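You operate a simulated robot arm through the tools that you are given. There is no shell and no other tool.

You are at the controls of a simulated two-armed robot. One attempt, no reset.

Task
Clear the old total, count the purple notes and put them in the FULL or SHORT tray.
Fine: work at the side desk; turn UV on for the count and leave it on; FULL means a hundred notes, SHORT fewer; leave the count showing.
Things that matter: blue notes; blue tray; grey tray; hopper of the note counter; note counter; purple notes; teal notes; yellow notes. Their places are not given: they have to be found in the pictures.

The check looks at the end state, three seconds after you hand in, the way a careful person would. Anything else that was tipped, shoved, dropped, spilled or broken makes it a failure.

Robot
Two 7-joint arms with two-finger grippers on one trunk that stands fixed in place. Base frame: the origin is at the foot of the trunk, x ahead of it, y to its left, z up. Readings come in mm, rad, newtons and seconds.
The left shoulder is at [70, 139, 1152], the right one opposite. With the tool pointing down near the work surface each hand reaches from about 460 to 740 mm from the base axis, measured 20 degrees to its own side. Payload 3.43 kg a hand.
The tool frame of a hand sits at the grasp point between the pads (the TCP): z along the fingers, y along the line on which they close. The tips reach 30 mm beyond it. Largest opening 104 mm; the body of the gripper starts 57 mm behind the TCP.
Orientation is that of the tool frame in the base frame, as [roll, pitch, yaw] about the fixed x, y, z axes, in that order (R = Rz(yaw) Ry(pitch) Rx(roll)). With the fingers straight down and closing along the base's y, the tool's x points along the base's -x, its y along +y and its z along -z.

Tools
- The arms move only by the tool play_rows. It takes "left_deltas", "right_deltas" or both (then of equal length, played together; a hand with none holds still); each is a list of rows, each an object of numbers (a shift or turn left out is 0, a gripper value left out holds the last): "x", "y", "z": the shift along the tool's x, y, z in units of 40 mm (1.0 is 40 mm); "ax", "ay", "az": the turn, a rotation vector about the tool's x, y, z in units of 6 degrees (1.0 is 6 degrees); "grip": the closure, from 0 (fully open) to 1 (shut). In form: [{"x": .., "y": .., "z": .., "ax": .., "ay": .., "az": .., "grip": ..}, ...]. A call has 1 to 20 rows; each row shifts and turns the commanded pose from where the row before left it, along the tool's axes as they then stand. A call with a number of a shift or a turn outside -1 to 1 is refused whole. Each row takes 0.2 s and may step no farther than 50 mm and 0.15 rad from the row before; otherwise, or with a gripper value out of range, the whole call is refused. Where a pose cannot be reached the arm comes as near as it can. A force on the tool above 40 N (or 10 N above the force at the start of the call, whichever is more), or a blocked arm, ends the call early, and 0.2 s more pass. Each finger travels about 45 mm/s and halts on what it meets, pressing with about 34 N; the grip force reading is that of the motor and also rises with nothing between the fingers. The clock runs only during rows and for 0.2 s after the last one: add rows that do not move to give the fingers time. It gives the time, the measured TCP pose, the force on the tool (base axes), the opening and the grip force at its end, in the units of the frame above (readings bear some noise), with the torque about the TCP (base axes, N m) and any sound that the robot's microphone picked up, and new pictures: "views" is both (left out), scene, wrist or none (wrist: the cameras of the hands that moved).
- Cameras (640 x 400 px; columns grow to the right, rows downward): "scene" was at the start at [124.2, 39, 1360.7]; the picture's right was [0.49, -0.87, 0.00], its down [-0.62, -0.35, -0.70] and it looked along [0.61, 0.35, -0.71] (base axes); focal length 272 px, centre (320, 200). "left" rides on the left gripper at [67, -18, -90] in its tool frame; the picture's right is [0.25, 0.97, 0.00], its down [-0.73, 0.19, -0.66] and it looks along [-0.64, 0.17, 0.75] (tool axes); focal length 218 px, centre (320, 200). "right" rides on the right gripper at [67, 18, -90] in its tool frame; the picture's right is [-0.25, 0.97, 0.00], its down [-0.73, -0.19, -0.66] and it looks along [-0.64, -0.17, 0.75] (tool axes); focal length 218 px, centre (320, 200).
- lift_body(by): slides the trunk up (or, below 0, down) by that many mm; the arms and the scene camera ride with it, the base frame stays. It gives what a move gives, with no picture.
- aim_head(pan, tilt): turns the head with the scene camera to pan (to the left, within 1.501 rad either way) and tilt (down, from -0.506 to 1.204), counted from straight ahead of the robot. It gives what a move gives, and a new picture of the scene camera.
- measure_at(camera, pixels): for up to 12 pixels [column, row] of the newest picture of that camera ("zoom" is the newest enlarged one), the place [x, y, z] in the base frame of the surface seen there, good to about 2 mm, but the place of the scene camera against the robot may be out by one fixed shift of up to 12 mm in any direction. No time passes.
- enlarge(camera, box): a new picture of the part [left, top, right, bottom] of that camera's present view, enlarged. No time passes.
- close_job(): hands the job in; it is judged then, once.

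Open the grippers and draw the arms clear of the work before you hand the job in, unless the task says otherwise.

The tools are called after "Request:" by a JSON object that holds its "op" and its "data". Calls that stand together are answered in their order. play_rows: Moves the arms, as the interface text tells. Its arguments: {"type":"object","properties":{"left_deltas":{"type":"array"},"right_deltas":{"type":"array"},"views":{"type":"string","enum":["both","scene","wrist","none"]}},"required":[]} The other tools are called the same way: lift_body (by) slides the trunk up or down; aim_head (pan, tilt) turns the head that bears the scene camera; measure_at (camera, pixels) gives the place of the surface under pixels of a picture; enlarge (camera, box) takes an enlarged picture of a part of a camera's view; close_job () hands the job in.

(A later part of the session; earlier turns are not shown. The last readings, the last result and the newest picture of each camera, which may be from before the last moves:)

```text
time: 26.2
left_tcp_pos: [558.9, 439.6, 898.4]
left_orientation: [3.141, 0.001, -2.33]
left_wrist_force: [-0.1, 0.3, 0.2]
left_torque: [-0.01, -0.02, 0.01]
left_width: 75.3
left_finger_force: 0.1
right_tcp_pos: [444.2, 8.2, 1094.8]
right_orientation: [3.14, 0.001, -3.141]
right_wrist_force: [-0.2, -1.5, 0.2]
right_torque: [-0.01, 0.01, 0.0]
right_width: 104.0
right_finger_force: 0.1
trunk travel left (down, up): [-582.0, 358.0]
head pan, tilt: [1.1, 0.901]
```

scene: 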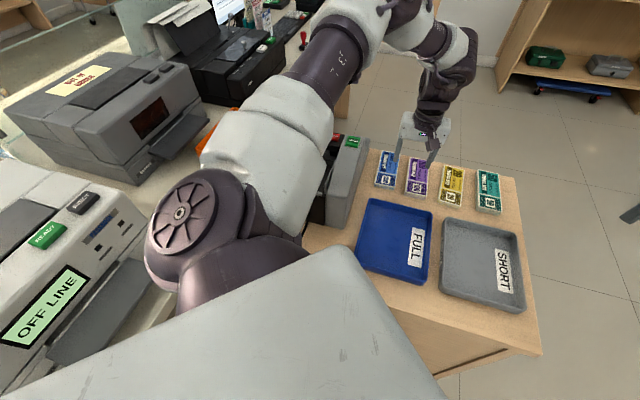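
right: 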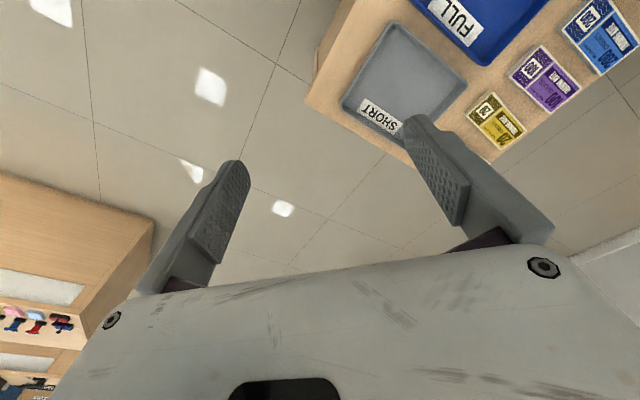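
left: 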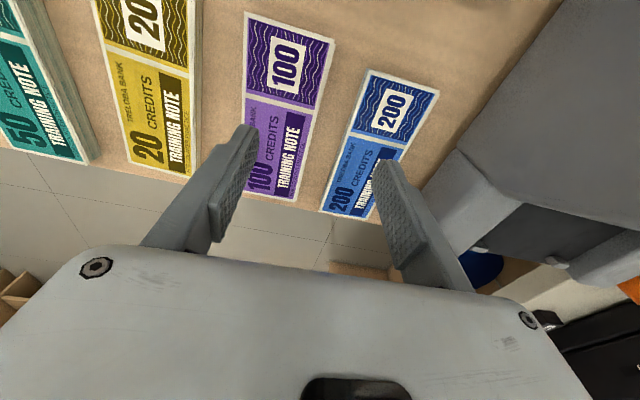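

The hand is now at z 898 and the trunk 65 mm lower. I'll lower the trunk by another 65 mm, which leaves the fingertips at about 803, above the 769 bundle tops.

Request:
{"op": "lift_body", "data": {"by": -65}}

Request:
{"op": "aim_head", "data": {"pan": 0.75, "tilt": 0.9}}

```text
time: 27.3
left_tcp_pos: [558.4, 439.3, 833.1]
left_orientation: [-3.14, -0.001, -2.33]
left_wrist_force: [-0.2, -0.2, 0.1]
left_torque: [0.02, 0.01, 0.02]
left_width: 75.0
left_finger_force: 0.0
right_tcp_pos: [443.7, 7.2, 1029.9]
right_orientation: [3.14, 0.0, 3.141]
right_wrist_force: [0.2, -0.2, 1.1]
right_torque: [-0.01, 0.01, -0.01]
right_width: 103.9
right_finger_force: 0.1
trunk travel left (down, up): [-517.0, 423.0]
head pan, tilt: [1.1, 0.901]
```

```text
time: 28.1
left_tcp_pos: [558.2, 439.6, 832.2]
left_orientation: [-3.141, 0.0, -2.331]
left_wrist_force: [0.2, -0.9, 0.0]
left_torque: [0.0, -0.02, -0.02]
left_width: 74.9
left_finger_force: 0.0
right_tcp_pos: [444.9, 6.6, 1030.1]
right_orientation: [-3.141, 0.0, -3.141]
right_wrist_force: [-0.5, -0.1, -0.1]
right_torque: [0.0, -0.03, -0.03]
right_width: 104.1
right_finger_force: 0.0
trunk travel left (down, up): [-517.0, 423.0]
head pan, tilt: [0.75, 0.901]
```

scene: 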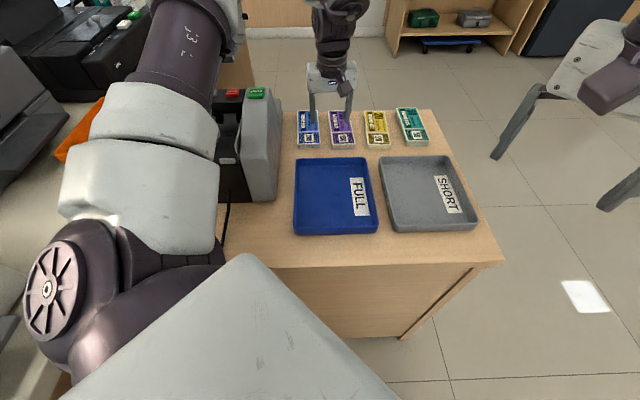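

The hand is at (558,439.5,832) with no contact. I'll shift it to the bundle centre (596,435.5), lower it to z≈803 and look.

Request:
{"op": "play_rows", "data": {"left_deltas": [{"x": -0.577, "y": -0.753}, {"z": 0.4}, {"z": 0.33}, {}], "views": "wrist"}}

```text
time: 29.1
left_tcp_pos: [595.8, 436.1, 804.3]
left_orientation: [3.14, 0.0, -2.33]
left_wrist_force: [0.1, 0.2, -0.2]
left_torque: [0.01, -0.05, -0.02]
left_width: 74.8
left_finger_force: 0.1
right_tcp_pos: [444.5, 6.5, 1028.8]
right_orientation: [-3.141, -0.002, 3.141]
right_wrist_force: [-0.1, -0.2, 0.2]
right_torque: [-0.01, -0.01, 0.03]
right_width: 104.0
right_finger_force: 0.0
trunk travel left (down, up): [-517.0, 423.0]
head pan, tilt: [0.75, 0.901]
```

left: 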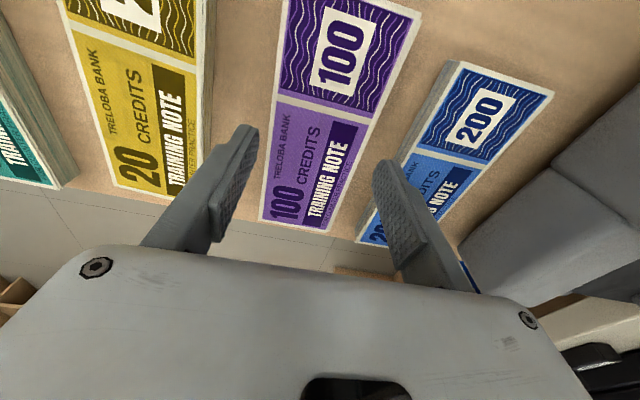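

The fingertips sit on both sides of the purple bundle, at (245,135) and (385,165), clear of yellow and blue. I'll go down 21 mm and close.

Request:
{"op": "play_rows", "data": {"left_deltas": [{"z": 0.25}, {"z": 0.2}, {"z": 0.08}, {"grip": 0.6}, {}, {}], "views": "wrist"}}

```text
time: 30.5
left_tcp_pos: [595.7, 435.2, 783.2]
left_orientation: [-3.138, 0.003, -2.33]
left_wrist_force: [-0.3, -0.6, 1.0]
left_torque: [0.02, 0.0, 0.01]
left_width: 59.1
left_finger_force: 34.2
right_tcp_pos: [444.6, 6.7, 1029.3]
right_orientation: [3.141, 0.0, 3.14]
right_wrist_force: [-0.9, -0.4, -1.2]
right_torque: [0.01, 0.04, 0.02]
right_width: 104.2
right_finger_force: 0.1
trunk travel left (down, up): [-517.0, 423.0]
head pan, tilt: [0.75, 0.901]
```

left: 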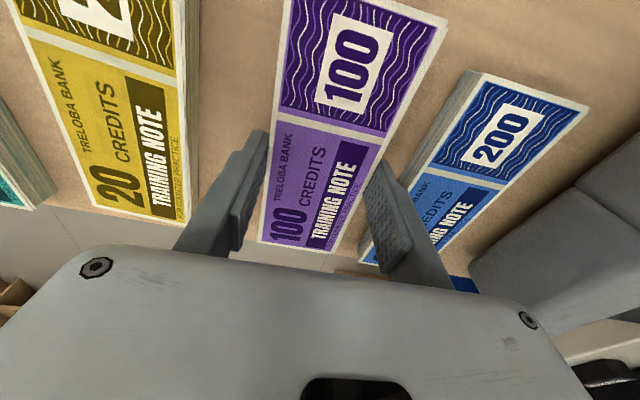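

The fingers stopped at 59 mm with 34 N of grip. I'll lift 40 mm and check that the bundle comes up cleanly.

Request:
{"op": "play_rows", "data": {"left_deltas": [{"z": -0.15, "grip": 0.8}, {"z": -0.35}, {"z": -0.5}, {}], "views": "both"}}

```text
time: 31.5
left_tcp_pos: [596.9, 437.1, 822.1]
left_orientation: [-3.14, 0.0, -2.331]
left_wrist_force: [0.6, 1.1, -1.4]
left_torque: [0.02, 0.01, 0.0]
left_width: 58.9
left_finger_force: 33.9
right_tcp_pos: [444.2, 7.5, 1029.6]
right_orientation: [3.141, 0.001, 3.141]
right_wrist_force: [0.0, 0.6, 0.1]
right_torque: [0.0, 0.0, 0.03]
right_width: 103.9
right_finger_force: 0.1
trunk travel left (down, up): [-517.0, 423.0]
head pan, tilt: [0.75, 0.901]
```

scene: 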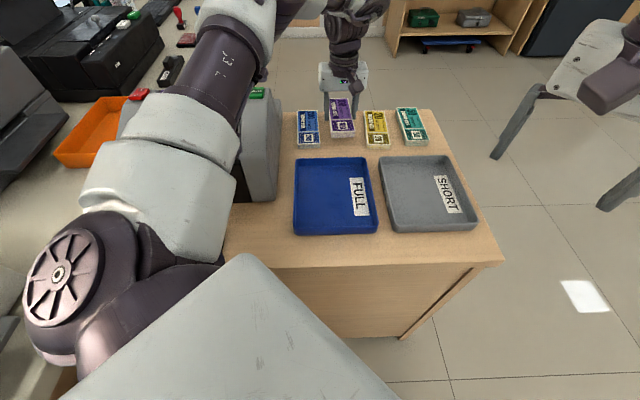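
left: 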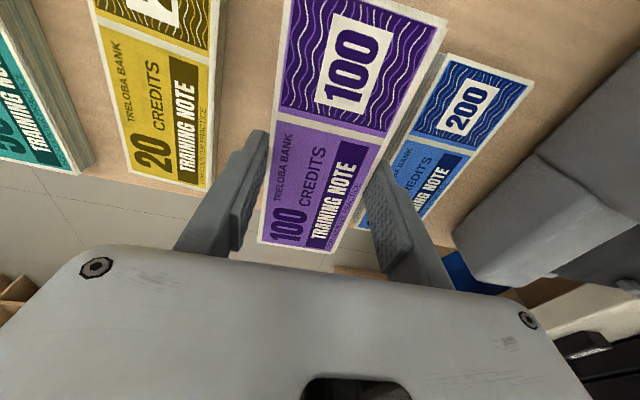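

The bundle is held: it moved up with the hand and the neighbours stayed put. I'll raise the trunk back by 130 mm, carrying the bundle up with it.

Request:
{"op": "lift_body", "data": {"by": 130}}

Request:
{"op": "play_rows", "data": {"left_deltas": [{"z": -0.75, "grip": 0.8}, {"z": -0.75}, {}], "views": "both"}}

```text
time: 33.1
left_tcp_pos: [596.2, 437.4, 950.7]
left_orientation: [3.141, 0.0, -2.329]
left_wrist_force: [-0.1, 0.3, -0.3]
left_torque: [0.01, 0.03, -0.01]
left_width: 59.2
left_finger_force: 33.8
right_tcp_pos: [446.5, 6.3, 1158.2]
right_orientation: [3.141, 0.001, -3.141]
right_wrist_force: [0.1, -0.1, -0.2]
right_torque: [0.04, -0.01, -0.02]
right_width: 104.2
right_finger_force: 0.1
trunk travel left (down, up): [-647.0, 293.0]
head pan, tilt: [0.75, 0.901]
```

```text
time: 33.9
left_tcp_pos: [588.6, 436.5, 1008.1]
left_orientation: [-3.14, 0.0, -2.331]
left_wrist_force: [0.0, -0.5, -0.4]
left_torque: [-0.01, -0.02, 0.0]
left_width: 58.9
left_finger_force: 34.3
left hand out of reach, approached as far as the arm can: row 1, 2
right_tcp_pos: [446.0, 7.9, 1160.1]
right_orientation: [3.141, 0.0, 3.141]
right_wrist_force: [-0.5, 0.7, 0.3]
right_torque: [0.02, 0.0, -0.01]
right_width: 104.1
right_finger_force: 0.0
trunk travel left (down, up): [-647.0, 293.0]
head pan, tilt: [0.75, 0.901]
```

scene: 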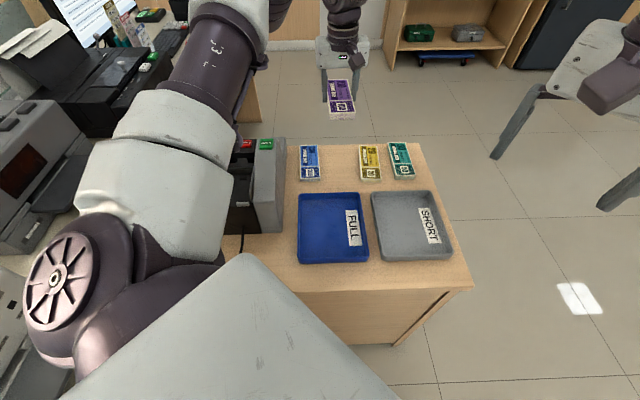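
left: 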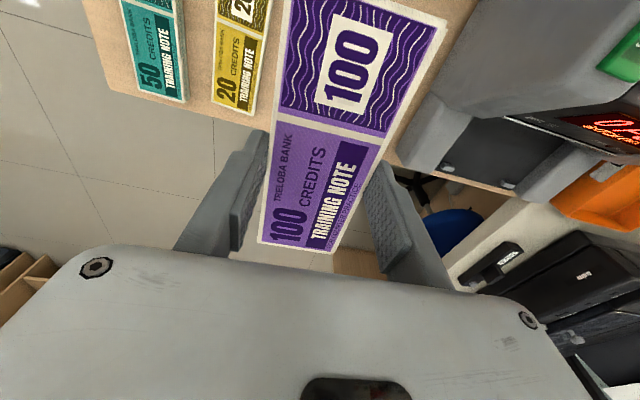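

The bundle is held squarely. I'll carry it at z≈1010, high over the buttons, toward (340,560) before turning the hand.

Request:
{"op": "play_rows", "data": {"left_deltas": [{"x": 0.292, "y": 0.9475, "grip": 0.8}, {"x": 0.292, "y": 0.9475}, {"x": 0.292, "y": 0.9475}, {"x": 0.292, "y": 0.9475}, {"x": 0.292, "y": 0.9475}, {"x": 0.292, "y": 0.9475}, {"x": 0.292, "y": 0.9475}, {}], "views": "both"}}

```text
time: 35.7
left_tcp_pos: [341.1, 558.4, 1010.1]
left_orientation: [3.141, -0.003, -2.332]
left_wrist_force: [-0.5, 0.7, -0.4]
left_torque: [0.0, 0.02, 0.01]
left_width: 59.2
left_finger_force: 33.6
right_tcp_pos: [445.9, 6.9, 1158.5]
right_orientation: [3.14, -0.001, 3.14]
right_wrist_force: [0.5, -0.4, -1.0]
right_torque: [0.03, 0.02, -0.03]
right_width: 104.1
right_finger_force: 0.0
trunk travel left (down, up): [-647.0, 293.0]
head pan, tilt: [0.75, 0.901]
```

scene: 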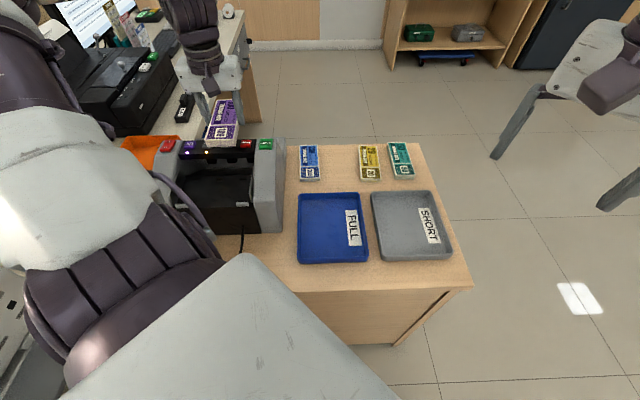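
left: 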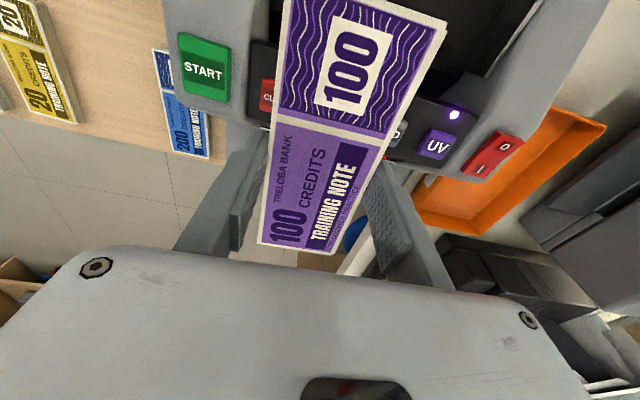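

The bundle now hangs over the button panel with plenty of clearance. I'll measure its corners in the hand and then turn it by about 94°.

Request:
{"op": "measure_at", "data": {"camera": "left", "pixels": [[441, 20], [333, 248], [261, 238], [295, 3], [385, 130], [277, 120], [340, 70]]}}

Request:
{"op": "play_rows", "data": {"left_deltas": [{"az": 0.978, "grip": 0.8}, {"az": 0.978}, {"az": 0.978}, {"az": 0.978}, {"az": 0.978}, {"az": 0.978}, {"az": 0.978}, {"az": 0.978}, {}], "views": "both"}}

```text
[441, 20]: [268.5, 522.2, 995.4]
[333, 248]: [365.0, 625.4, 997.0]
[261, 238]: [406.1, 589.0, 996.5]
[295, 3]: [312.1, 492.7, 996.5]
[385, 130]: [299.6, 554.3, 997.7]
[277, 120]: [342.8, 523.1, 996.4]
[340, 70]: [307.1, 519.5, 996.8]
```

```text
time: 37.7
left_tcp_pos: [338.9, 559.6, 1009.0]
left_orientation: [-3.141, -0.001, 3.133]
left_wrist_force: [-0.6, -0.3, -0.3]
left_torque: [-0.02, 0.0, 0.01]
left_width: 59.1
left_finger_force: 33.9
right_tcp_pos: [443.8, 7.4, 1160.3]
right_orientation: [3.141, -0.001, -3.14]
right_wrist_force: [-0.3, 0.0, 0.7]
right_torque: [0.0, 0.0, -0.02]
right_width: 103.9
right_finger_force: 0.1
trunk travel left (down, up): [-647.0, 293.0]
head pan, tilt: [0.75, 0.901]
```

scene: 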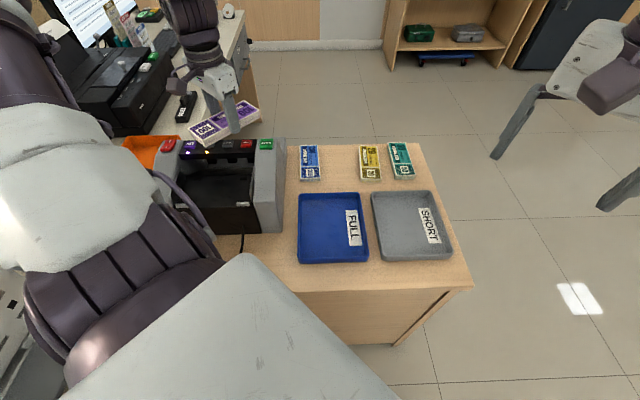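
left: 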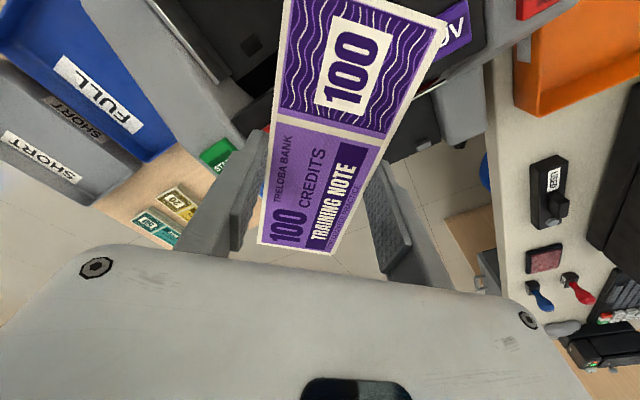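

The bundle is aligned in the hand, its top 13.5 mm below the TCP. I'll finish the turn to yaw 132.5°.

Request:
{"op": "play_rows", "data": {"left_deltas": [{"az": 0.979, "grip": 0.8}, {"az": 0.979}, {"az": 0.979}, {"az": 0.979}, {"az": 0.979}, {"az": 0.979}, {"az": 0.979}, {"az": 0.979}, {}], "views": "both"}}

```text
time: 39.7
left_tcp_pos: [337.1, 560.7, 1007.5]
left_orientation: [-3.141, -0.001, 2.313]
left_wrist_force: [0.5, 0.3, -1.7]
left_torque: [-0.06, -0.01, -0.01]
left_width: 58.8
left_finger_force: 34.2
right_tcp_pos: [444.9, 6.8, 1160.1]
right_orientation: [-3.14, 0.0, 3.14]
right_wrist_force: [0.2, 0.1, 0.7]
right_torque: [-0.03, 0.0, -0.02]
right_width: 103.9
right_finger_force: 0.0
trunk travel left (down, up): [-647.0, 293.0]
head pan, tilt: [0.75, 0.901]
```

scene: 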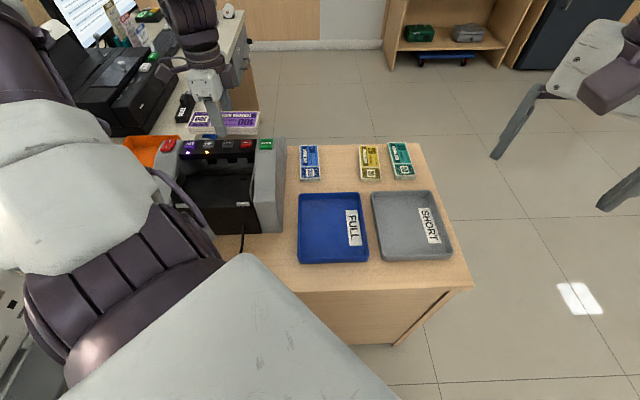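
left: 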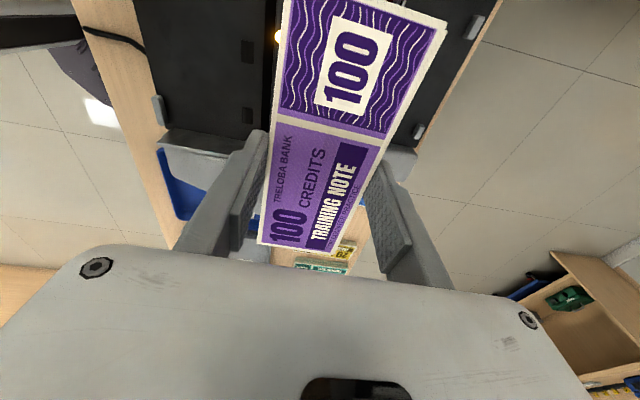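

The turn is complete and yaw reads 132.5°. The hopper plate shows at (200,70), so I'll measure it, the START-side guide and the gap to the panel in this picture.

Request:
{"op": "enlarge", "data": {"camera": "left", "box": [130, 0, 330, 170]}}

Request:
{"op": "measure_at", "data": {"camera": "left", "pixels": [[160, 60], [200, 60], [235, 70], [158, 107], [180, 125], [230, 138], [200, 135], [225, 125], [262, 60], [265, 20], [146, 30], [200, 150]]}}

```text
2.35 times, centred on (230, 85) of left
```

zoom: 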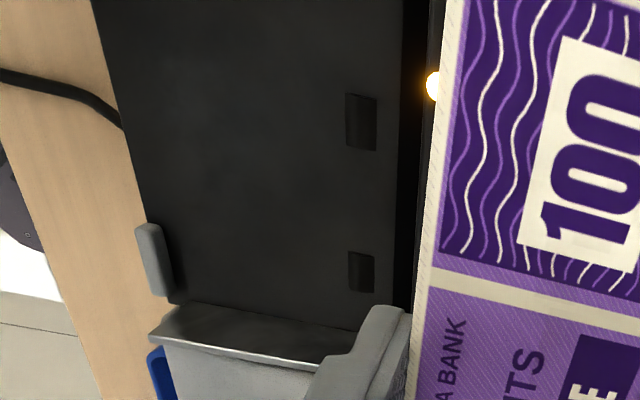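

```text
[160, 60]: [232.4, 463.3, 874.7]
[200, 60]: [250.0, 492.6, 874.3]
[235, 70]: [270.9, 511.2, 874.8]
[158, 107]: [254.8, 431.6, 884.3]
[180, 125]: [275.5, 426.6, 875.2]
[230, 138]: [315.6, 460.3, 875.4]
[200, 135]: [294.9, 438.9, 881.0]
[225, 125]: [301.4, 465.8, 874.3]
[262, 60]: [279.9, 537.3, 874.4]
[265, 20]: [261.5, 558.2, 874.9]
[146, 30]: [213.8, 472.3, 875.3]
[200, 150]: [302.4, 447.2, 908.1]
```

The plate is flat at z 874.5 and spans v≈475–570 with guides near u −127 and −311, so the bundle should sit at u −219, v 524. I'll slide back over it at the present height.

Request:
{"op": "play_rows", "data": {"left_deltas": [{"x": 0.243, "y": -0.862, "grip": 0.8}, {"x": 0.243, "y": -0.862}, {"x": 0.243, "y": -0.862}, {}], "views": "both"}}

```text
time: 40.7
left_tcp_pos: [241.9, 510.2, 1008.9]
left_orientation: [-3.141, 0.001, 2.316]
left_wrist_force: [-0.1, 0.4, -1.4]
left_torque: [-0.01, 0.01, 0.0]
left_width: 58.9
left_finger_force: 34.0
right_tcp_pos: [445.9, 8.8, 1158.5]
right_orientation: [3.141, 0.0, -3.141]
right_wrist_force: [0.3, -0.2, -0.1]
right_torque: [-0.03, 0.0, 0.0]
right_width: 103.9
right_finger_force: 0.1
trunk travel left (down, up): [-647.0, 293.0]
head pan, tilt: [0.75, 0.901]
```

scene: 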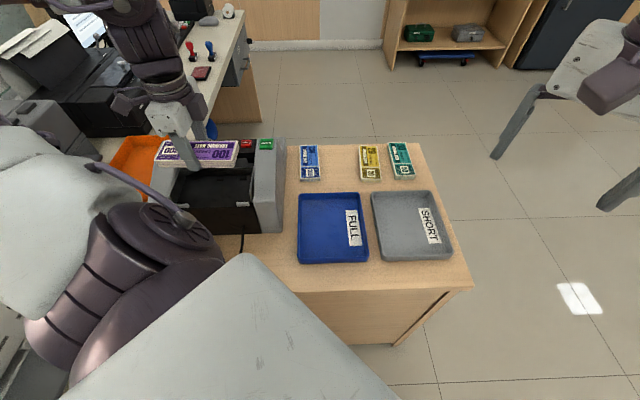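
left: 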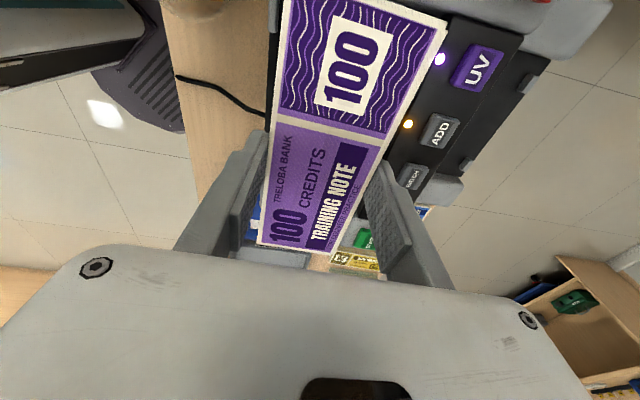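

The hand is at (242,510), at v 523 and u −212 as planned. I'll go down 60 mm and look before setting the bundle down.

Request:
{"op": "play_rows", "data": {"left_deltas": [{"z": 0.75, "x": 0.05, "grip": 0.8}, {"z": 0.75}, {}], "views": "both"}}

```text
time: 41.5
left_tcp_pos: [239.9, 513.0, 948.9]
left_orientation: [3.141, 0.001, 2.313]
left_wrist_force: [0.1, 0.2, -0.5]
left_torque: [-0.04, -0.05, 0.02]
left_width: 59.3
left_finger_force: 33.7
right_tcp_pos: [444.5, 5.3, 1159.4]
right_orientation: [3.139, 0.001, -3.141]
right_wrist_force: [-0.9, 0.0, 0.1]
right_torque: [0.03, 0.01, 0.0]
right_width: 103.8
right_finger_force: 0.1
trunk travel left (down, up): [-647.0, 293.0]
head pan, tilt: [0.75, 0.901]
```

scene: 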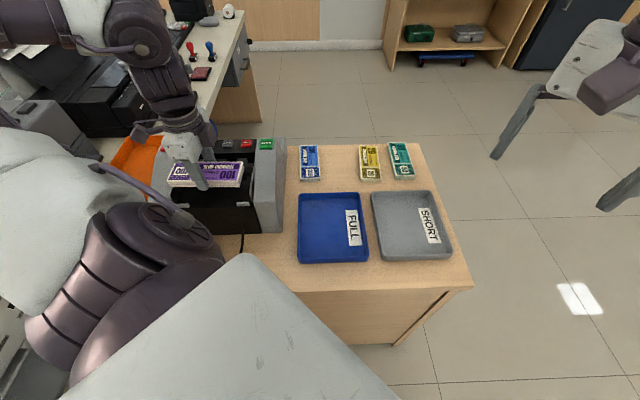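
left: 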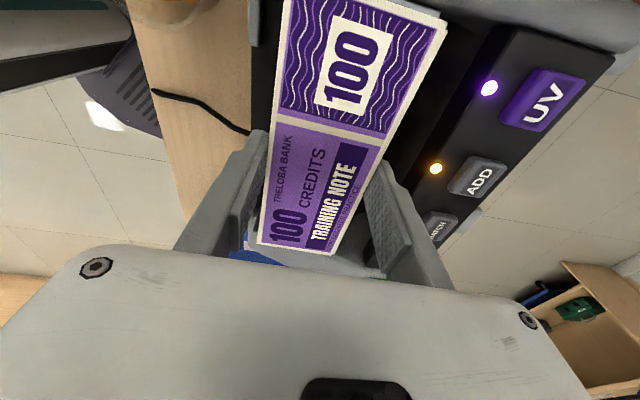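

Request:
{"op": "enlarge", "data": {"camera": "scene", "box": [130, 110, 310, 240]}}

Request:
{"op": "measure_at", "data": {"camera": "left", "pixels": [[440, 25], [333, 248], [262, 238], [268, 60], [255, 100], [400, 160], [250, 30], [450, 60], [500, 60]]}}

```text
3.08 times, centred on (220, 175) of scene
```

zoom: 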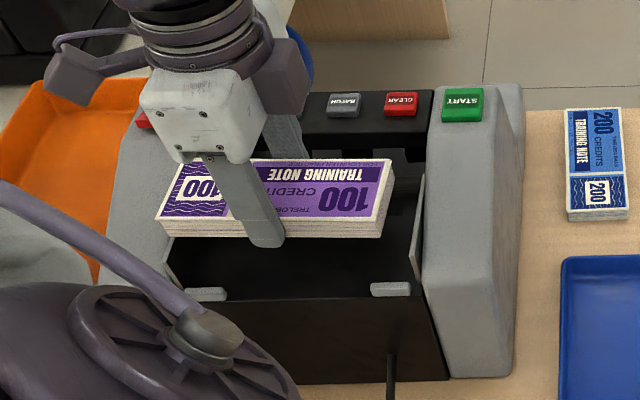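

```text
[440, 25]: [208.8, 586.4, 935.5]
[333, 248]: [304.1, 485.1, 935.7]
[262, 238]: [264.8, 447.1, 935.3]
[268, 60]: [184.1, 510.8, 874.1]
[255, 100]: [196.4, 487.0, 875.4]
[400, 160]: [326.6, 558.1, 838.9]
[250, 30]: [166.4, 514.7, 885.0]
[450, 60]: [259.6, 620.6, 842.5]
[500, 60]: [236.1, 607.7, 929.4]
```

The bundle hangs level over the plate at u −291 to −151 and v 497 to 551. I'll check the guide positions in the zoom picture to confirm it is centred.

Request:
{"op": "measure_at", "data": {"camera": "zoom", "pixels": [[205, 294], [390, 288], [417, 262], [408, 225], [175, 262], [185, 275], [300, 270], [400, 270], [427, 180], [180, 240], [350, 200], [418, 150]]}}

```text
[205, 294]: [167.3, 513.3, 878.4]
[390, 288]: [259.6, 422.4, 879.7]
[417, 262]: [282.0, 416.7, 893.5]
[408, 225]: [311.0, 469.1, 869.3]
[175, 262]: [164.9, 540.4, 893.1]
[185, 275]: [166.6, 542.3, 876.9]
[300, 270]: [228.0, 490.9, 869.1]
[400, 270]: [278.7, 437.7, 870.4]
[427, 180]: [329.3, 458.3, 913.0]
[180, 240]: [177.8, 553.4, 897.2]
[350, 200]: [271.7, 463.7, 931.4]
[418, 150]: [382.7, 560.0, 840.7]
```

The guides are at u −292 and −127, so the hopper centre is −209. I'll shift the bundle 11.5 mm toward START, then lower it until it just meets the plate.

Request:
{"op": "play_rows", "data": {"left_deltas": [{"x": -0.29, "grip": 0.8}, {"z": 0.45}, {"z": 0.4}, {"z": 0.06}, {}], "views": "both"}}

```text
time: 42.7
left_tcp_pos: [250.4, 504.9, 911.4]
left_orientation: [-3.141, 0.001, 2.315]
left_wrist_force: [0.1, 0.6, -0.5]
left_torque: [0.05, -0.02, 0.01]
left_width: 59.3
left_finger_force: 33.9
right_tcp_pos: [444.1, 7.3, 1159.5]
right_orientation: [3.14, 0.0, 3.142]
right_wrist_force: [0.2, -0.2, -0.4]
right_torque: [0.0, -0.01, 0.0]
right_width: 104.3
right_finger_force: 0.0
trunk travel left (down, up): [-647.0, 293.0]
head pan, tilt: [0.75, 0.901]
```

scene: 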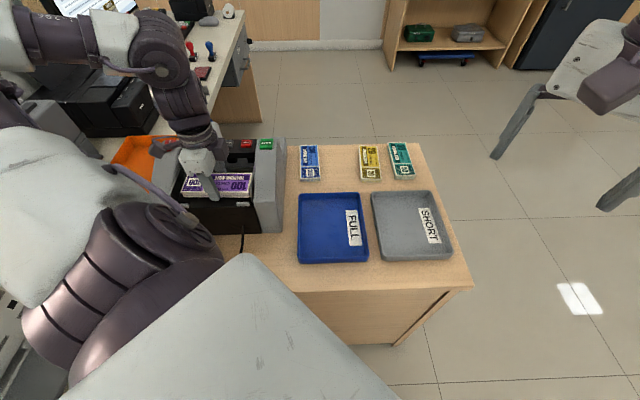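
left: 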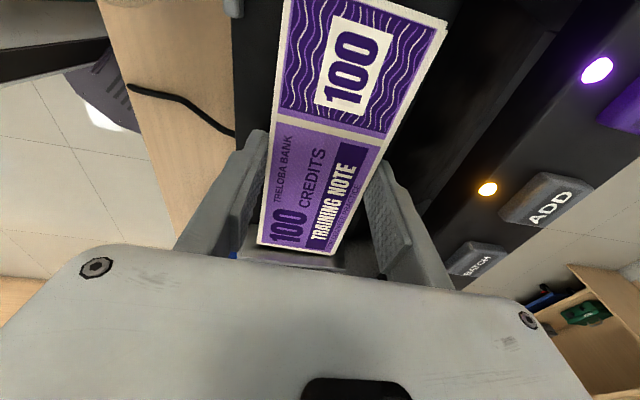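

The bundle bottom is about 3 mm above the plate, with no contact yet. I'll lower it in 1.2 mm steps and watch the force.

Request:
{"op": "play_rows", "data": {"left_deltas": [{"z": 0.03, "grip": 0.8}, {"z": 0.03}, {"z": 0.02}, {}], "views": "wrist"}}

Request:
{"op": "enlarge", "data": {"camera": "scene", "box": [130, 110, 310, 240]}}

```text
time: 43.7
left_tcp_pos: [249.3, 504.5, 908.8]
left_orientation: [3.141, 0.0, 2.313]
left_wrist_force: [-1.2, 0.3, 0.1]
left_torque: [-0.01, 0.01, -0.01]
left_width: 58.9
left_finger_force: 33.9
right_tcp_pos: [443.9, 7.6, 1158.8]
right_orientation: [-3.14, 0.0, 3.14]
right_wrist_force: [-0.3, 0.2, 0.3]
right_torque: [-0.02, -0.02, -0.04]
right_width: 104.0
right_finger_force: 0.1
trunk travel left (down, up): [-647.0, 293.0]
head pan, tilt: [0.75, 0.901]
```

left: 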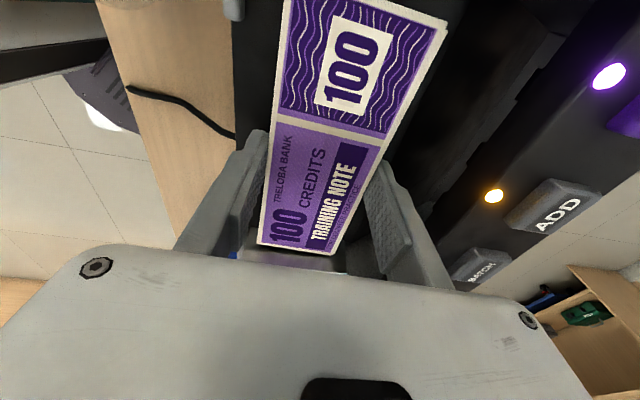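

```text
3.08 times, centred on (220, 175) of scene
```

zoom: 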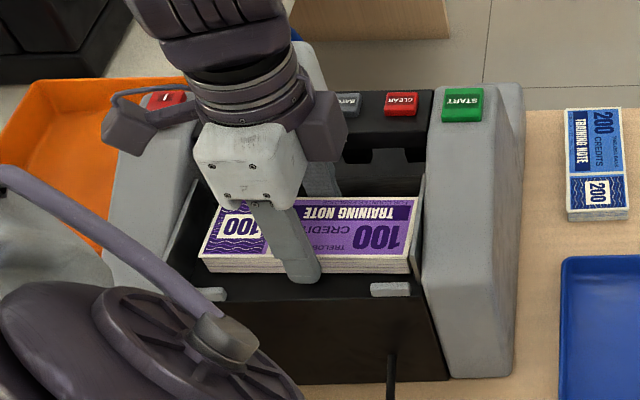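

The bundle sits squarely between the guides, about 1–2 mm above the plate. I'll lower it the last bit, then open the fingers to about 73 mm.

Request:
{"op": "play_rows", "data": {"left_deltas": [{"z": 0.03, "grip": 0.8}, {"z": 0.01}, {"grip": 0.3}, {}, {}], "views": "wrist"}}

Request:
{"op": "enlarge", "data": {"camera": "scene", "box": [130, 110, 310, 240]}}

```text
time: 44.9
left_tcp_pos: [251.0, 504.0, 908.5]
left_orientation: [3.141, -0.001, 2.314]
left_wrist_force: [0.8, 2.3, 6.1]
left_torque: [-0.1, 0.12, 0.03]
left_width: 70.2
left_finger_force: 0.1
right_tcp_pos: [444.4, 7.9, 1159.9]
right_orientation: [3.139, 0.0, 3.14]
right_wrist_force: [-0.4, -0.3, -0.3]
right_torque: [0.01, 0.0, 0.0]
right_width: 104.3
right_finger_force: 0.1
trunk travel left (down, up): [-647.0, 293.0]
head pan, tilt: [0.75, 0.901]
```

left: 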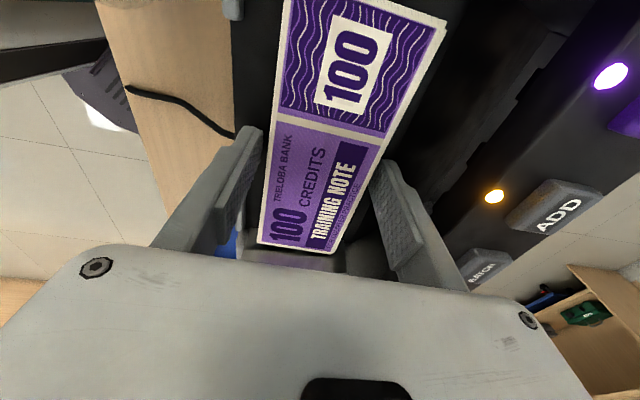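

```text
3.08 times, centred on (220, 175) of scene
```

zoom: 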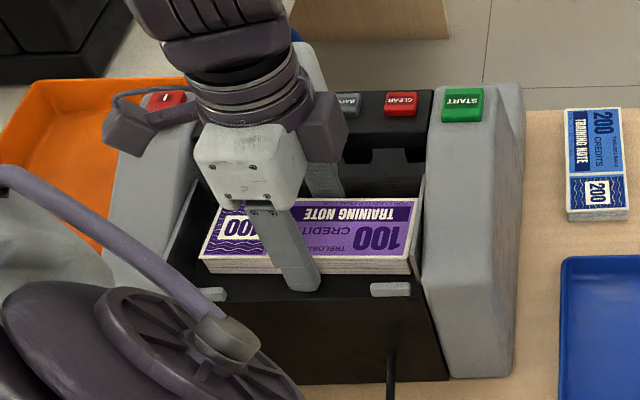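

The fingers are open at 70 mm and the bundle rests on the plate. I'll lift straight up to about z 1010.

Request:
{"op": "play_rows", "data": {"left_deltas": [{"z": -0.3, "grip": 0.27}, {"z": -0.7}, {"z": -0.8}, {"z": -0.8}, {}], "views": "both"}}

```text
time: 46.1
left_tcp_pos: [249.1, 499.5, 1014.2]
left_orientation: [-3.139, 0.0, 2.315]
left_wrist_force: [-0.9, 0.0, 0.2]
left_torque: [-0.02, -0.04, -0.01]
left_width: 76.1
left_finger_force: 0.1
right_tcp_pos: [444.2, 7.3, 1160.3]
right_orientation: [3.141, 0.001, 3.141]
right_wrist_force: [0.3, -0.3, -0.3]
right_torque: [0.02, 0.02, 0.0]
right_width: 103.9
right_finger_force: 0.0
trunk travel left (down, up): [-647.0, 293.0]
head pan, tilt: [0.75, 0.901]
```

scene: 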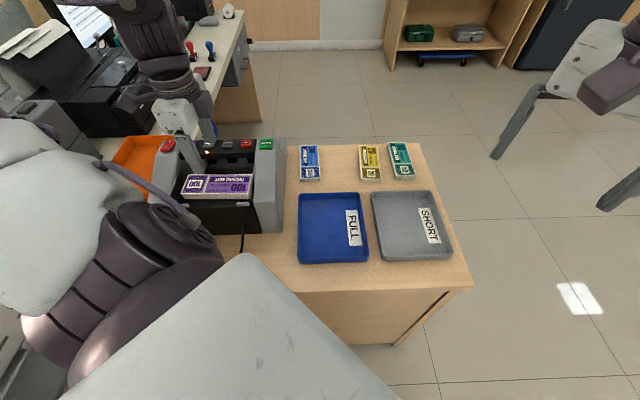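
left: 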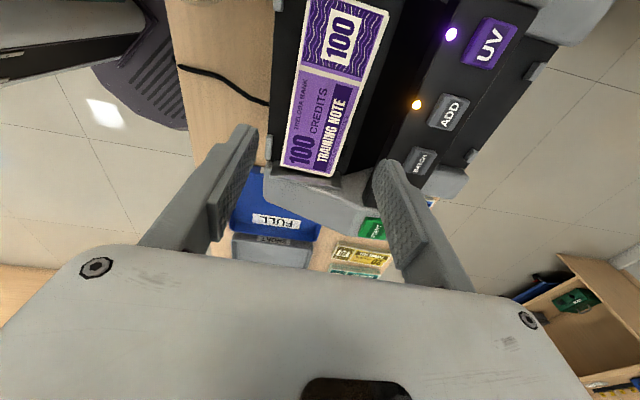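

The bundle lies flat in the hopper and the UV lamp is violet. I'll close the fingers and move above START at (385.5,487.5).

Request:
{"op": "play_rows", "data": {"left_deltas": [{"x": -0.631, "y": 0.578, "grip": 1}, {"x": -0.631, "y": 0.578}, {"x": -0.631, "y": 0.578}, {"x": -0.631, "y": 0.578}, {}, {}, {}], "views": "both"}}

```text
time: 47.7
left_tcp_pos: [385.6, 493.7, 1011.1]
left_orientation: [3.141, 0.0, 2.315]
left_wrist_force: [0.4, 1.2, 0.0]
left_torque: [0.01, -0.03, -0.01]
left_width: 0.0
left_finger_force: 33.2
right_tcp_pos: [445.1, 7.0, 1158.9]
right_orientation: [3.141, -0.001, 3.141]
right_wrist_force: [0.0, 0.1, 0.5]
right_torque: [-0.01, -0.02, 0.0]
right_width: 103.7
right_finger_force: 0.1
trunk travel left (down, up): [-647.0, 293.0]
head pan, tilt: [0.75, 0.901]
```

scene: 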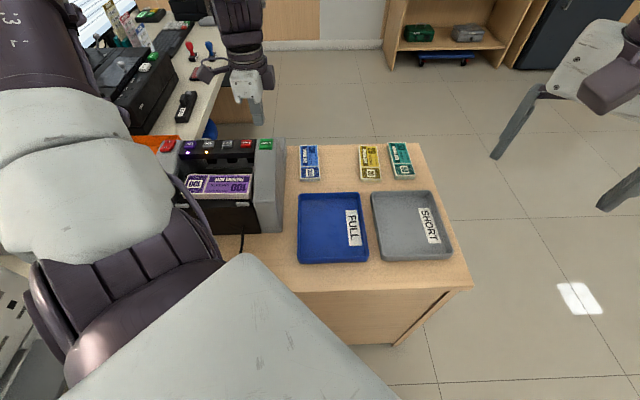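
left: 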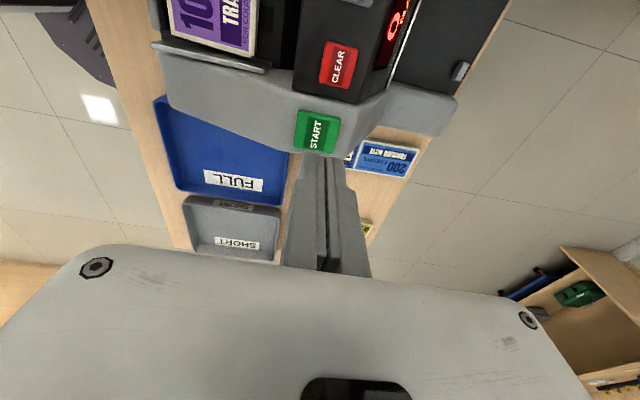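

START shows at (316,131) in the wrist picture. I'll measure it from this pose and look closer at the bundle in the hopper.

Request:
{"op": "measure_at", "data": {"camera": "left", "pixels": [[316, 131], [303, 130], [331, 134], [318, 115], [315, 148], [250, 30]]}}

Request:
{"op": "enlarge", "data": {"camera": "scene", "box": [150, 120, 310, 240]}}

```text
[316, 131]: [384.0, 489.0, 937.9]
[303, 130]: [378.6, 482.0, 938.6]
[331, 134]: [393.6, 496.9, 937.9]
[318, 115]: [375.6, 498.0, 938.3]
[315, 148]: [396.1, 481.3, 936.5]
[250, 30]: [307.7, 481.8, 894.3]
```

```text
3.33 times, centred on (230, 180) of scene
```

zoom: 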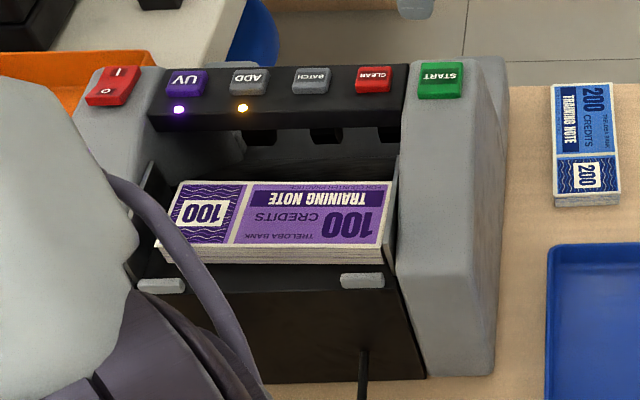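

START is centred at (385.5,489,938) and the bundle is square in the hopper. I'll press START slowly until it clicks.

Request:
{"op": "play_rows", "data": {"left_deltas": [{"x": -0.087, "y": -0.08, "grip": 1}, {"z": 0.6}, {"z": 0.6}, {"z": 0.07}, {"z": 0.05}, {"z": 0.05}, {}], "views": "both"}}

```text
time: 49.3
left_tcp_pos: [383.6, 487.9, 955.4]
left_orientation: [-3.141, 0.001, 2.313]
left_wrist_force: [-0.5, 0.6, 0.9]
left_torque: [0.0, 0.01, 0.0]
left_width: 6.1
left_finger_force: 34.9
right_tcp_pos: [444.5, 6.8, 1159.1]
right_orientation: [3.141, 0.002, 3.141]
right_wrist_force: [0.5, 0.0, -1.0]
right_torque: [-0.01, 0.01, -0.01]
right_width: 104.2
right_finger_force: 0.0
trunk travel left (down, up): [-647.0, 293.0]
head pan, tilt: [0.75, 0.901]
heard: click
```

scene: 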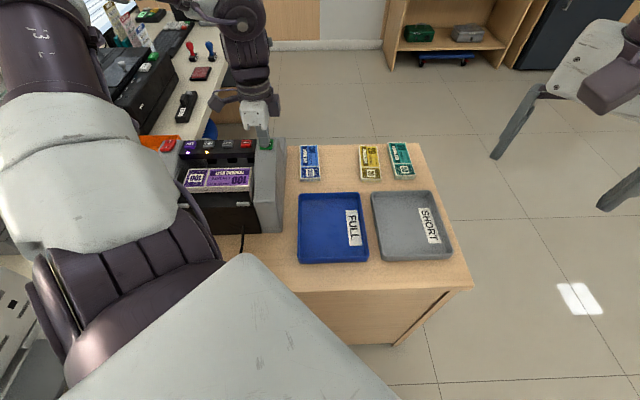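
left: 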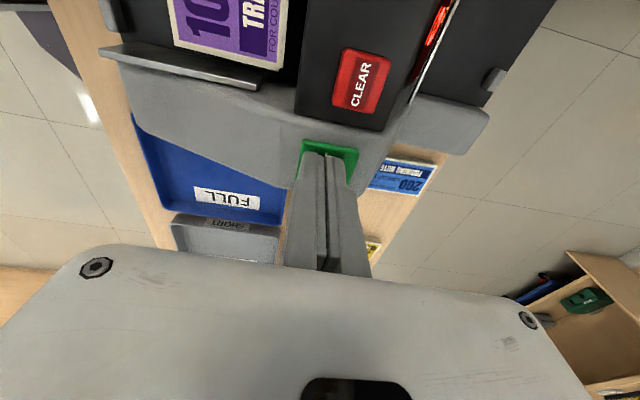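

START clicked. I'll lift straight up and wait to see what the counter does.

Request:
{"op": "play_rows", "data": {"left_deltas": [{"z": -0.5, "grip": 1}, {"z": -0.9}, {}, {}, {}, {}, {}, {}], "views": "both"}}

Request:
{"op": "enlarge", "data": {"camera": "scene", "box": [150, 120, 310, 240]}}

```text
time: 51.1
left_tcp_pos: [384.3, 486.6, 1013.6]
left_orientation: [-3.142, 0.0, 2.314]
left_wrist_force: [0.8, -0.5, 0.5]
left_torque: [0.0, -0.01, 0.02]
left_width: 0.0
left_finger_force: 34.7
right_tcp_pos: [444.9, 6.6, 1159.0]
right_orientation: [3.139, -0.001, -3.141]
right_wrist_force: [0.7, 0.6, -0.8]
right_torque: [0.0, -0.01, 0.02]
right_width: 104.2
right_finger_force: 0.0
trunk travel left (down, up): [-647.0, 293.0]
head pan, tilt: [0.75, 0.901]
```

scene: 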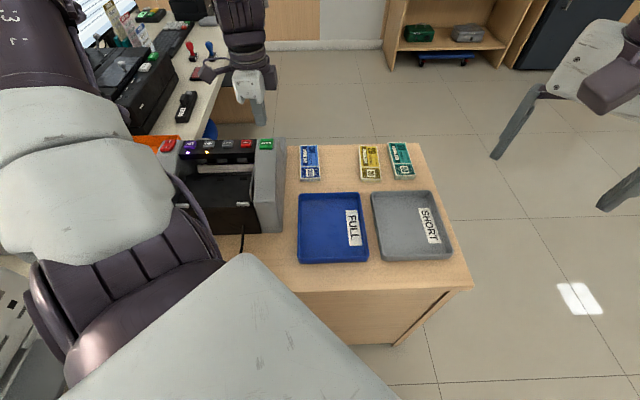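
left: 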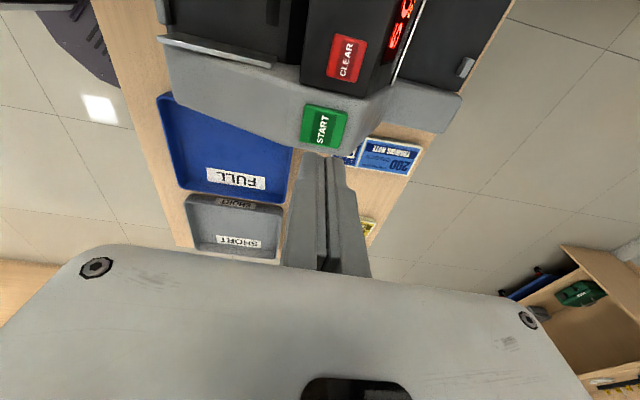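

```text
3.33 times, centred on (230, 180) of scene
```

zoom: 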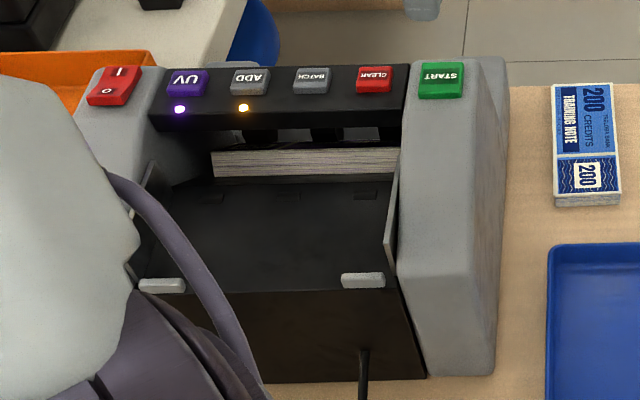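

The purple notes are passing under the panel toward the stacker. I'll move outward and turn the hand back so its camera faces the display and stacker.

Request:
{"op": "play_rows", "data": {"left_deltas": [{"y": 0.9, "grip": 0.5}, {"y": 0.9}, {"y": 0.6}, {"az": -0.978}, {"az": -0.978}, {"az": -0.978}, {"az": -0.978}, {"az": -0.978}, {"az": -0.978}, {"az": -0.978}, {"az": -0.978}, {"az": -0.978}, {"az": -0.978}, {"az": -0.978}, {"az": -0.978}, {"az": -0.978}, {"az": -0.978}, {"az": -0.978}, {}], "views": "both"}}

```text
time: 55.1
left_tcp_pos: [454.1, 551.8, 1013.3]
left_orientation: [-3.141, 0.002, -2.43]
left_wrist_force: [0.5, -0.4, 0.2]
left_torque: [0.0, 0.02, 0.01]
left_width: 52.2
left_finger_force: 0.0
right_tcp_pos: [443.9, 6.7, 1159.1]
right_orientation: [3.14, -0.001, -3.141]
right_wrist_force: [0.1, 1.0, -0.5]
right_torque: [0.0, 0.02, 0.01]
right_width: 103.8
right_finger_force: 0.0
trunk travel left (down, up): [-647.0, 293.0]
head pan, tilt: [0.75, 0.901]
```

scene: 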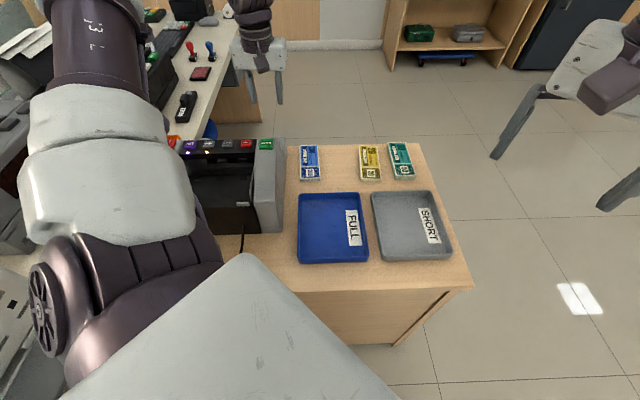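
left: 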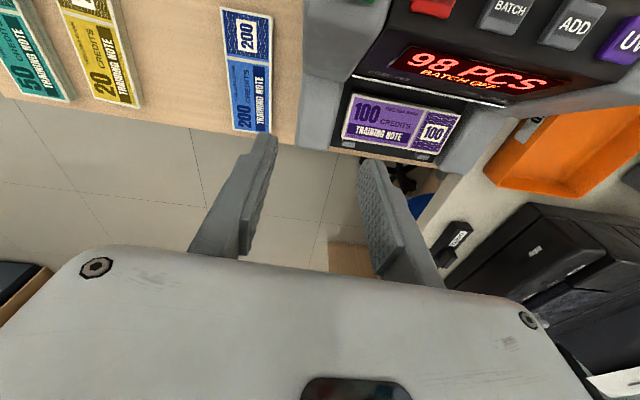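

The display reads about 98 PCS and the purple bundle lies in the stacker at (400,125). I'll enlarge to confirm the number and measure the bundle.

Request:
{"op": "enlarge", "data": {"camera": "left", "box": [310, 0, 560, 180]}}

Request:
{"op": "measure_at", "data": {"camera": "left", "pixels": [[352, 95], [461, 113], [446, 155], [342, 136], [400, 122], [340, 95], [400, 100], [360, 80], [470, 100], [349, 145], [423, 157], [480, 70]]}}

```text
2.22 times, centred on (435, 90) of left
```

zoom: 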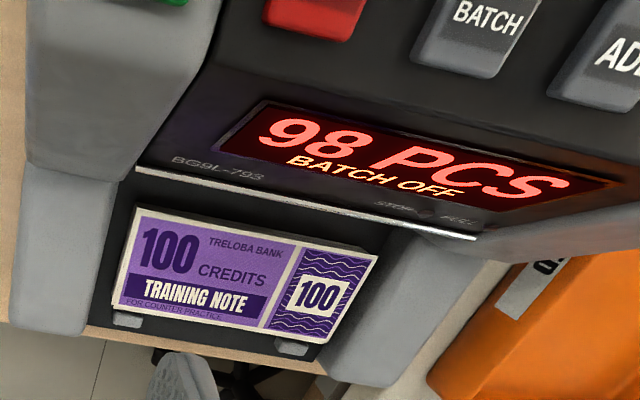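

```text
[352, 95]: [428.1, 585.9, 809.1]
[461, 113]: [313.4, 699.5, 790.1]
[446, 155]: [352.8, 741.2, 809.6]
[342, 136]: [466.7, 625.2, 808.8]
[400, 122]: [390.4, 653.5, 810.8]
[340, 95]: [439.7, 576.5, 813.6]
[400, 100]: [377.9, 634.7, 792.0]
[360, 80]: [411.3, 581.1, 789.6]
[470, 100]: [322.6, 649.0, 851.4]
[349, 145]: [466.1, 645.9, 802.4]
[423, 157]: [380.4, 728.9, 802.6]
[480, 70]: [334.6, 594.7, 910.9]
```

The zoom confirms 98 PCS, which is under a hundred, so the notes belong in the SHORT (grey) tray. I'll measure the bundle's corners in the zoom for the pick from the stacker.

Request:
{"op": "measure_at", "data": {"camera": "zoom", "pixels": [[368, 259], [318, 334], [141, 214], [120, 302], [245, 270], [255, 238], [215, 322], [130, 320], [290, 345], [200, 190], [330, 215], [420, 240]]}}

```text
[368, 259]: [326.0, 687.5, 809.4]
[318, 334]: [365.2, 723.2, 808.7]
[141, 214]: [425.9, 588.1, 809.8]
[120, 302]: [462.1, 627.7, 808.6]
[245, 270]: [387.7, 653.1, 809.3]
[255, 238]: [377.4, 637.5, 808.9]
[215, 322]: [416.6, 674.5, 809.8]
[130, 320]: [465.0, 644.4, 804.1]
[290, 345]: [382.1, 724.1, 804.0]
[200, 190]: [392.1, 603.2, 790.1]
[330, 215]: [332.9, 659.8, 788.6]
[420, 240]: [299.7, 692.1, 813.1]
```

The bundle lies centred at (395,656.5), long axis near 135°, top z 809, with the display lip overhanging at v≈677 and z≈851. I'll turn the hand to yaw 135° and move above the bundle at about z 1010.

Request:
{"op": "play_rows", "data": {"left_deltas": [{"az": 0.953, "grip": 0.31}, {"az": 0.953}, {"az": 0.953}, {"az": 0.953}, {"az": 0.953}, {"az": 0.953}, {"az": 0.953}, {"az": 0.953}, {"az": 0.953}, {"az": 0.953}, {"az": 0.953}, {"az": 0.953}, {"az": 0.953}, {"az": 0.953}, {"az": 0.953}, {"x": 0.965, "y": 0.268}, {"x": 0.965, "y": 0.268}, {"x": 0.965, "y": 0.268}, {}], "views": "both"}}

```text
time: 59.1
left_tcp_pos: [397.3, 658.2, 1013.2]
left_orientation: [-3.141, -0.001, 2.351]
left_wrist_force: [0.5, -0.8, -0.1]
left_torque: [-0.02, -0.01, -0.01]
left_width: 71.7
left_finger_force: 0.0
right_tcp_pos: [445.2, 6.5, 1158.9]
right_orientation: [3.14, 0.001, -3.141]
right_wrist_force: [0.3, -0.7, -0.5]
right_torque: [0.01, 0.0, 0.0]
right_width: 103.8
right_finger_force: 0.1
trunk travel left (down, up): [-647.0, 293.0]
head pan, tilt: [0.75, 0.901]
```

scene: 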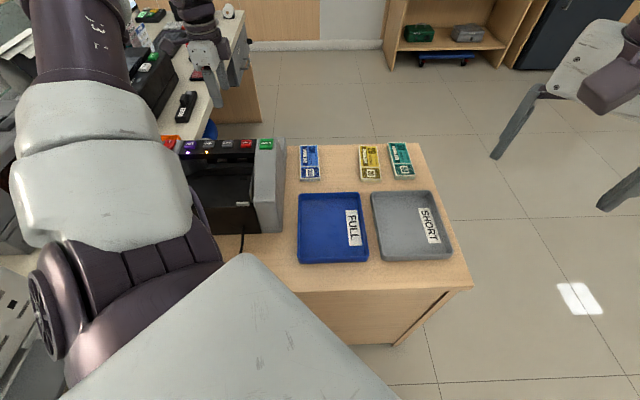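
left: 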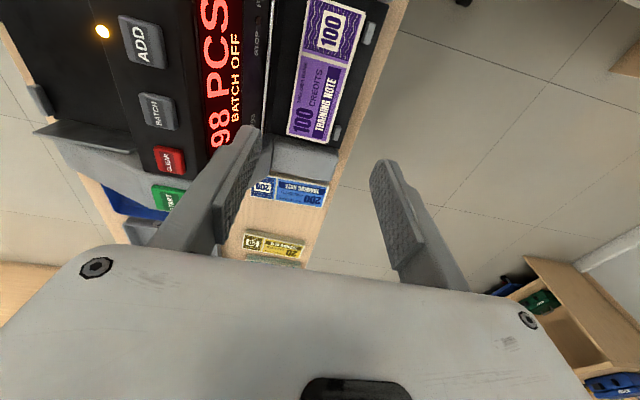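

The display again reads 98 PCS, and the bundle shows at (325,75) beside the machine lip. I'll measure the bundle edges and lip from this pose.

Request:
{"op": "measure_at", "data": {"camera": "left", "pixels": [[290, 134], [331, 142], [363, 18], [308, 4], [298, 70], [348, 78], [325, 75], [268, 40], [262, 90], [372, 30], [338, 132], [285, 30]]}}

Request:
{"op": "enlarge", "data": {"camera": "left", "box": [200, 0, 400, 160]}}

Request:
{"op": "measure_at", "data": {"camera": "scene", "pixels": [[100, 30], [60, 60], [100, 110], [130, 130], [180, 160], [150, 230], [40, 120], [110, 180]]}}

```text
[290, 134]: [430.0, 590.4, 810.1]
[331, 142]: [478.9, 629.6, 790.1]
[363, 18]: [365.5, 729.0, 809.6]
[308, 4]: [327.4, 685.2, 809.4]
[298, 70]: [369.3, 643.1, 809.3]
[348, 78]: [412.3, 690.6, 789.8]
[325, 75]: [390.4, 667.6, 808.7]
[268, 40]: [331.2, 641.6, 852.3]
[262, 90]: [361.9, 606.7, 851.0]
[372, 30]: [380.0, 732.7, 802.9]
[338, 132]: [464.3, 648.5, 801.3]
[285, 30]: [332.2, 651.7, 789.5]
```

```text
2.50 times, centred on (300, 80) of left
```

zoom: 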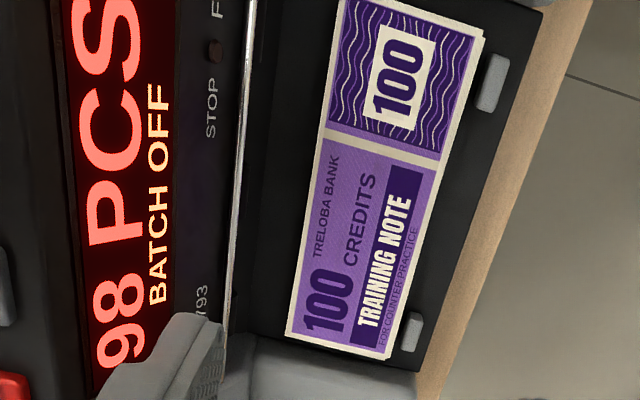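

```text
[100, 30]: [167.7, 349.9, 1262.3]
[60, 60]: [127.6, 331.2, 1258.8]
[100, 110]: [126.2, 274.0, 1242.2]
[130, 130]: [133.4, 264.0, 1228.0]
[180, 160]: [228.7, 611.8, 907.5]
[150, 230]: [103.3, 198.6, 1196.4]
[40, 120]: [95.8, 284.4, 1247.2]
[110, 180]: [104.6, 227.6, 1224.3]
```

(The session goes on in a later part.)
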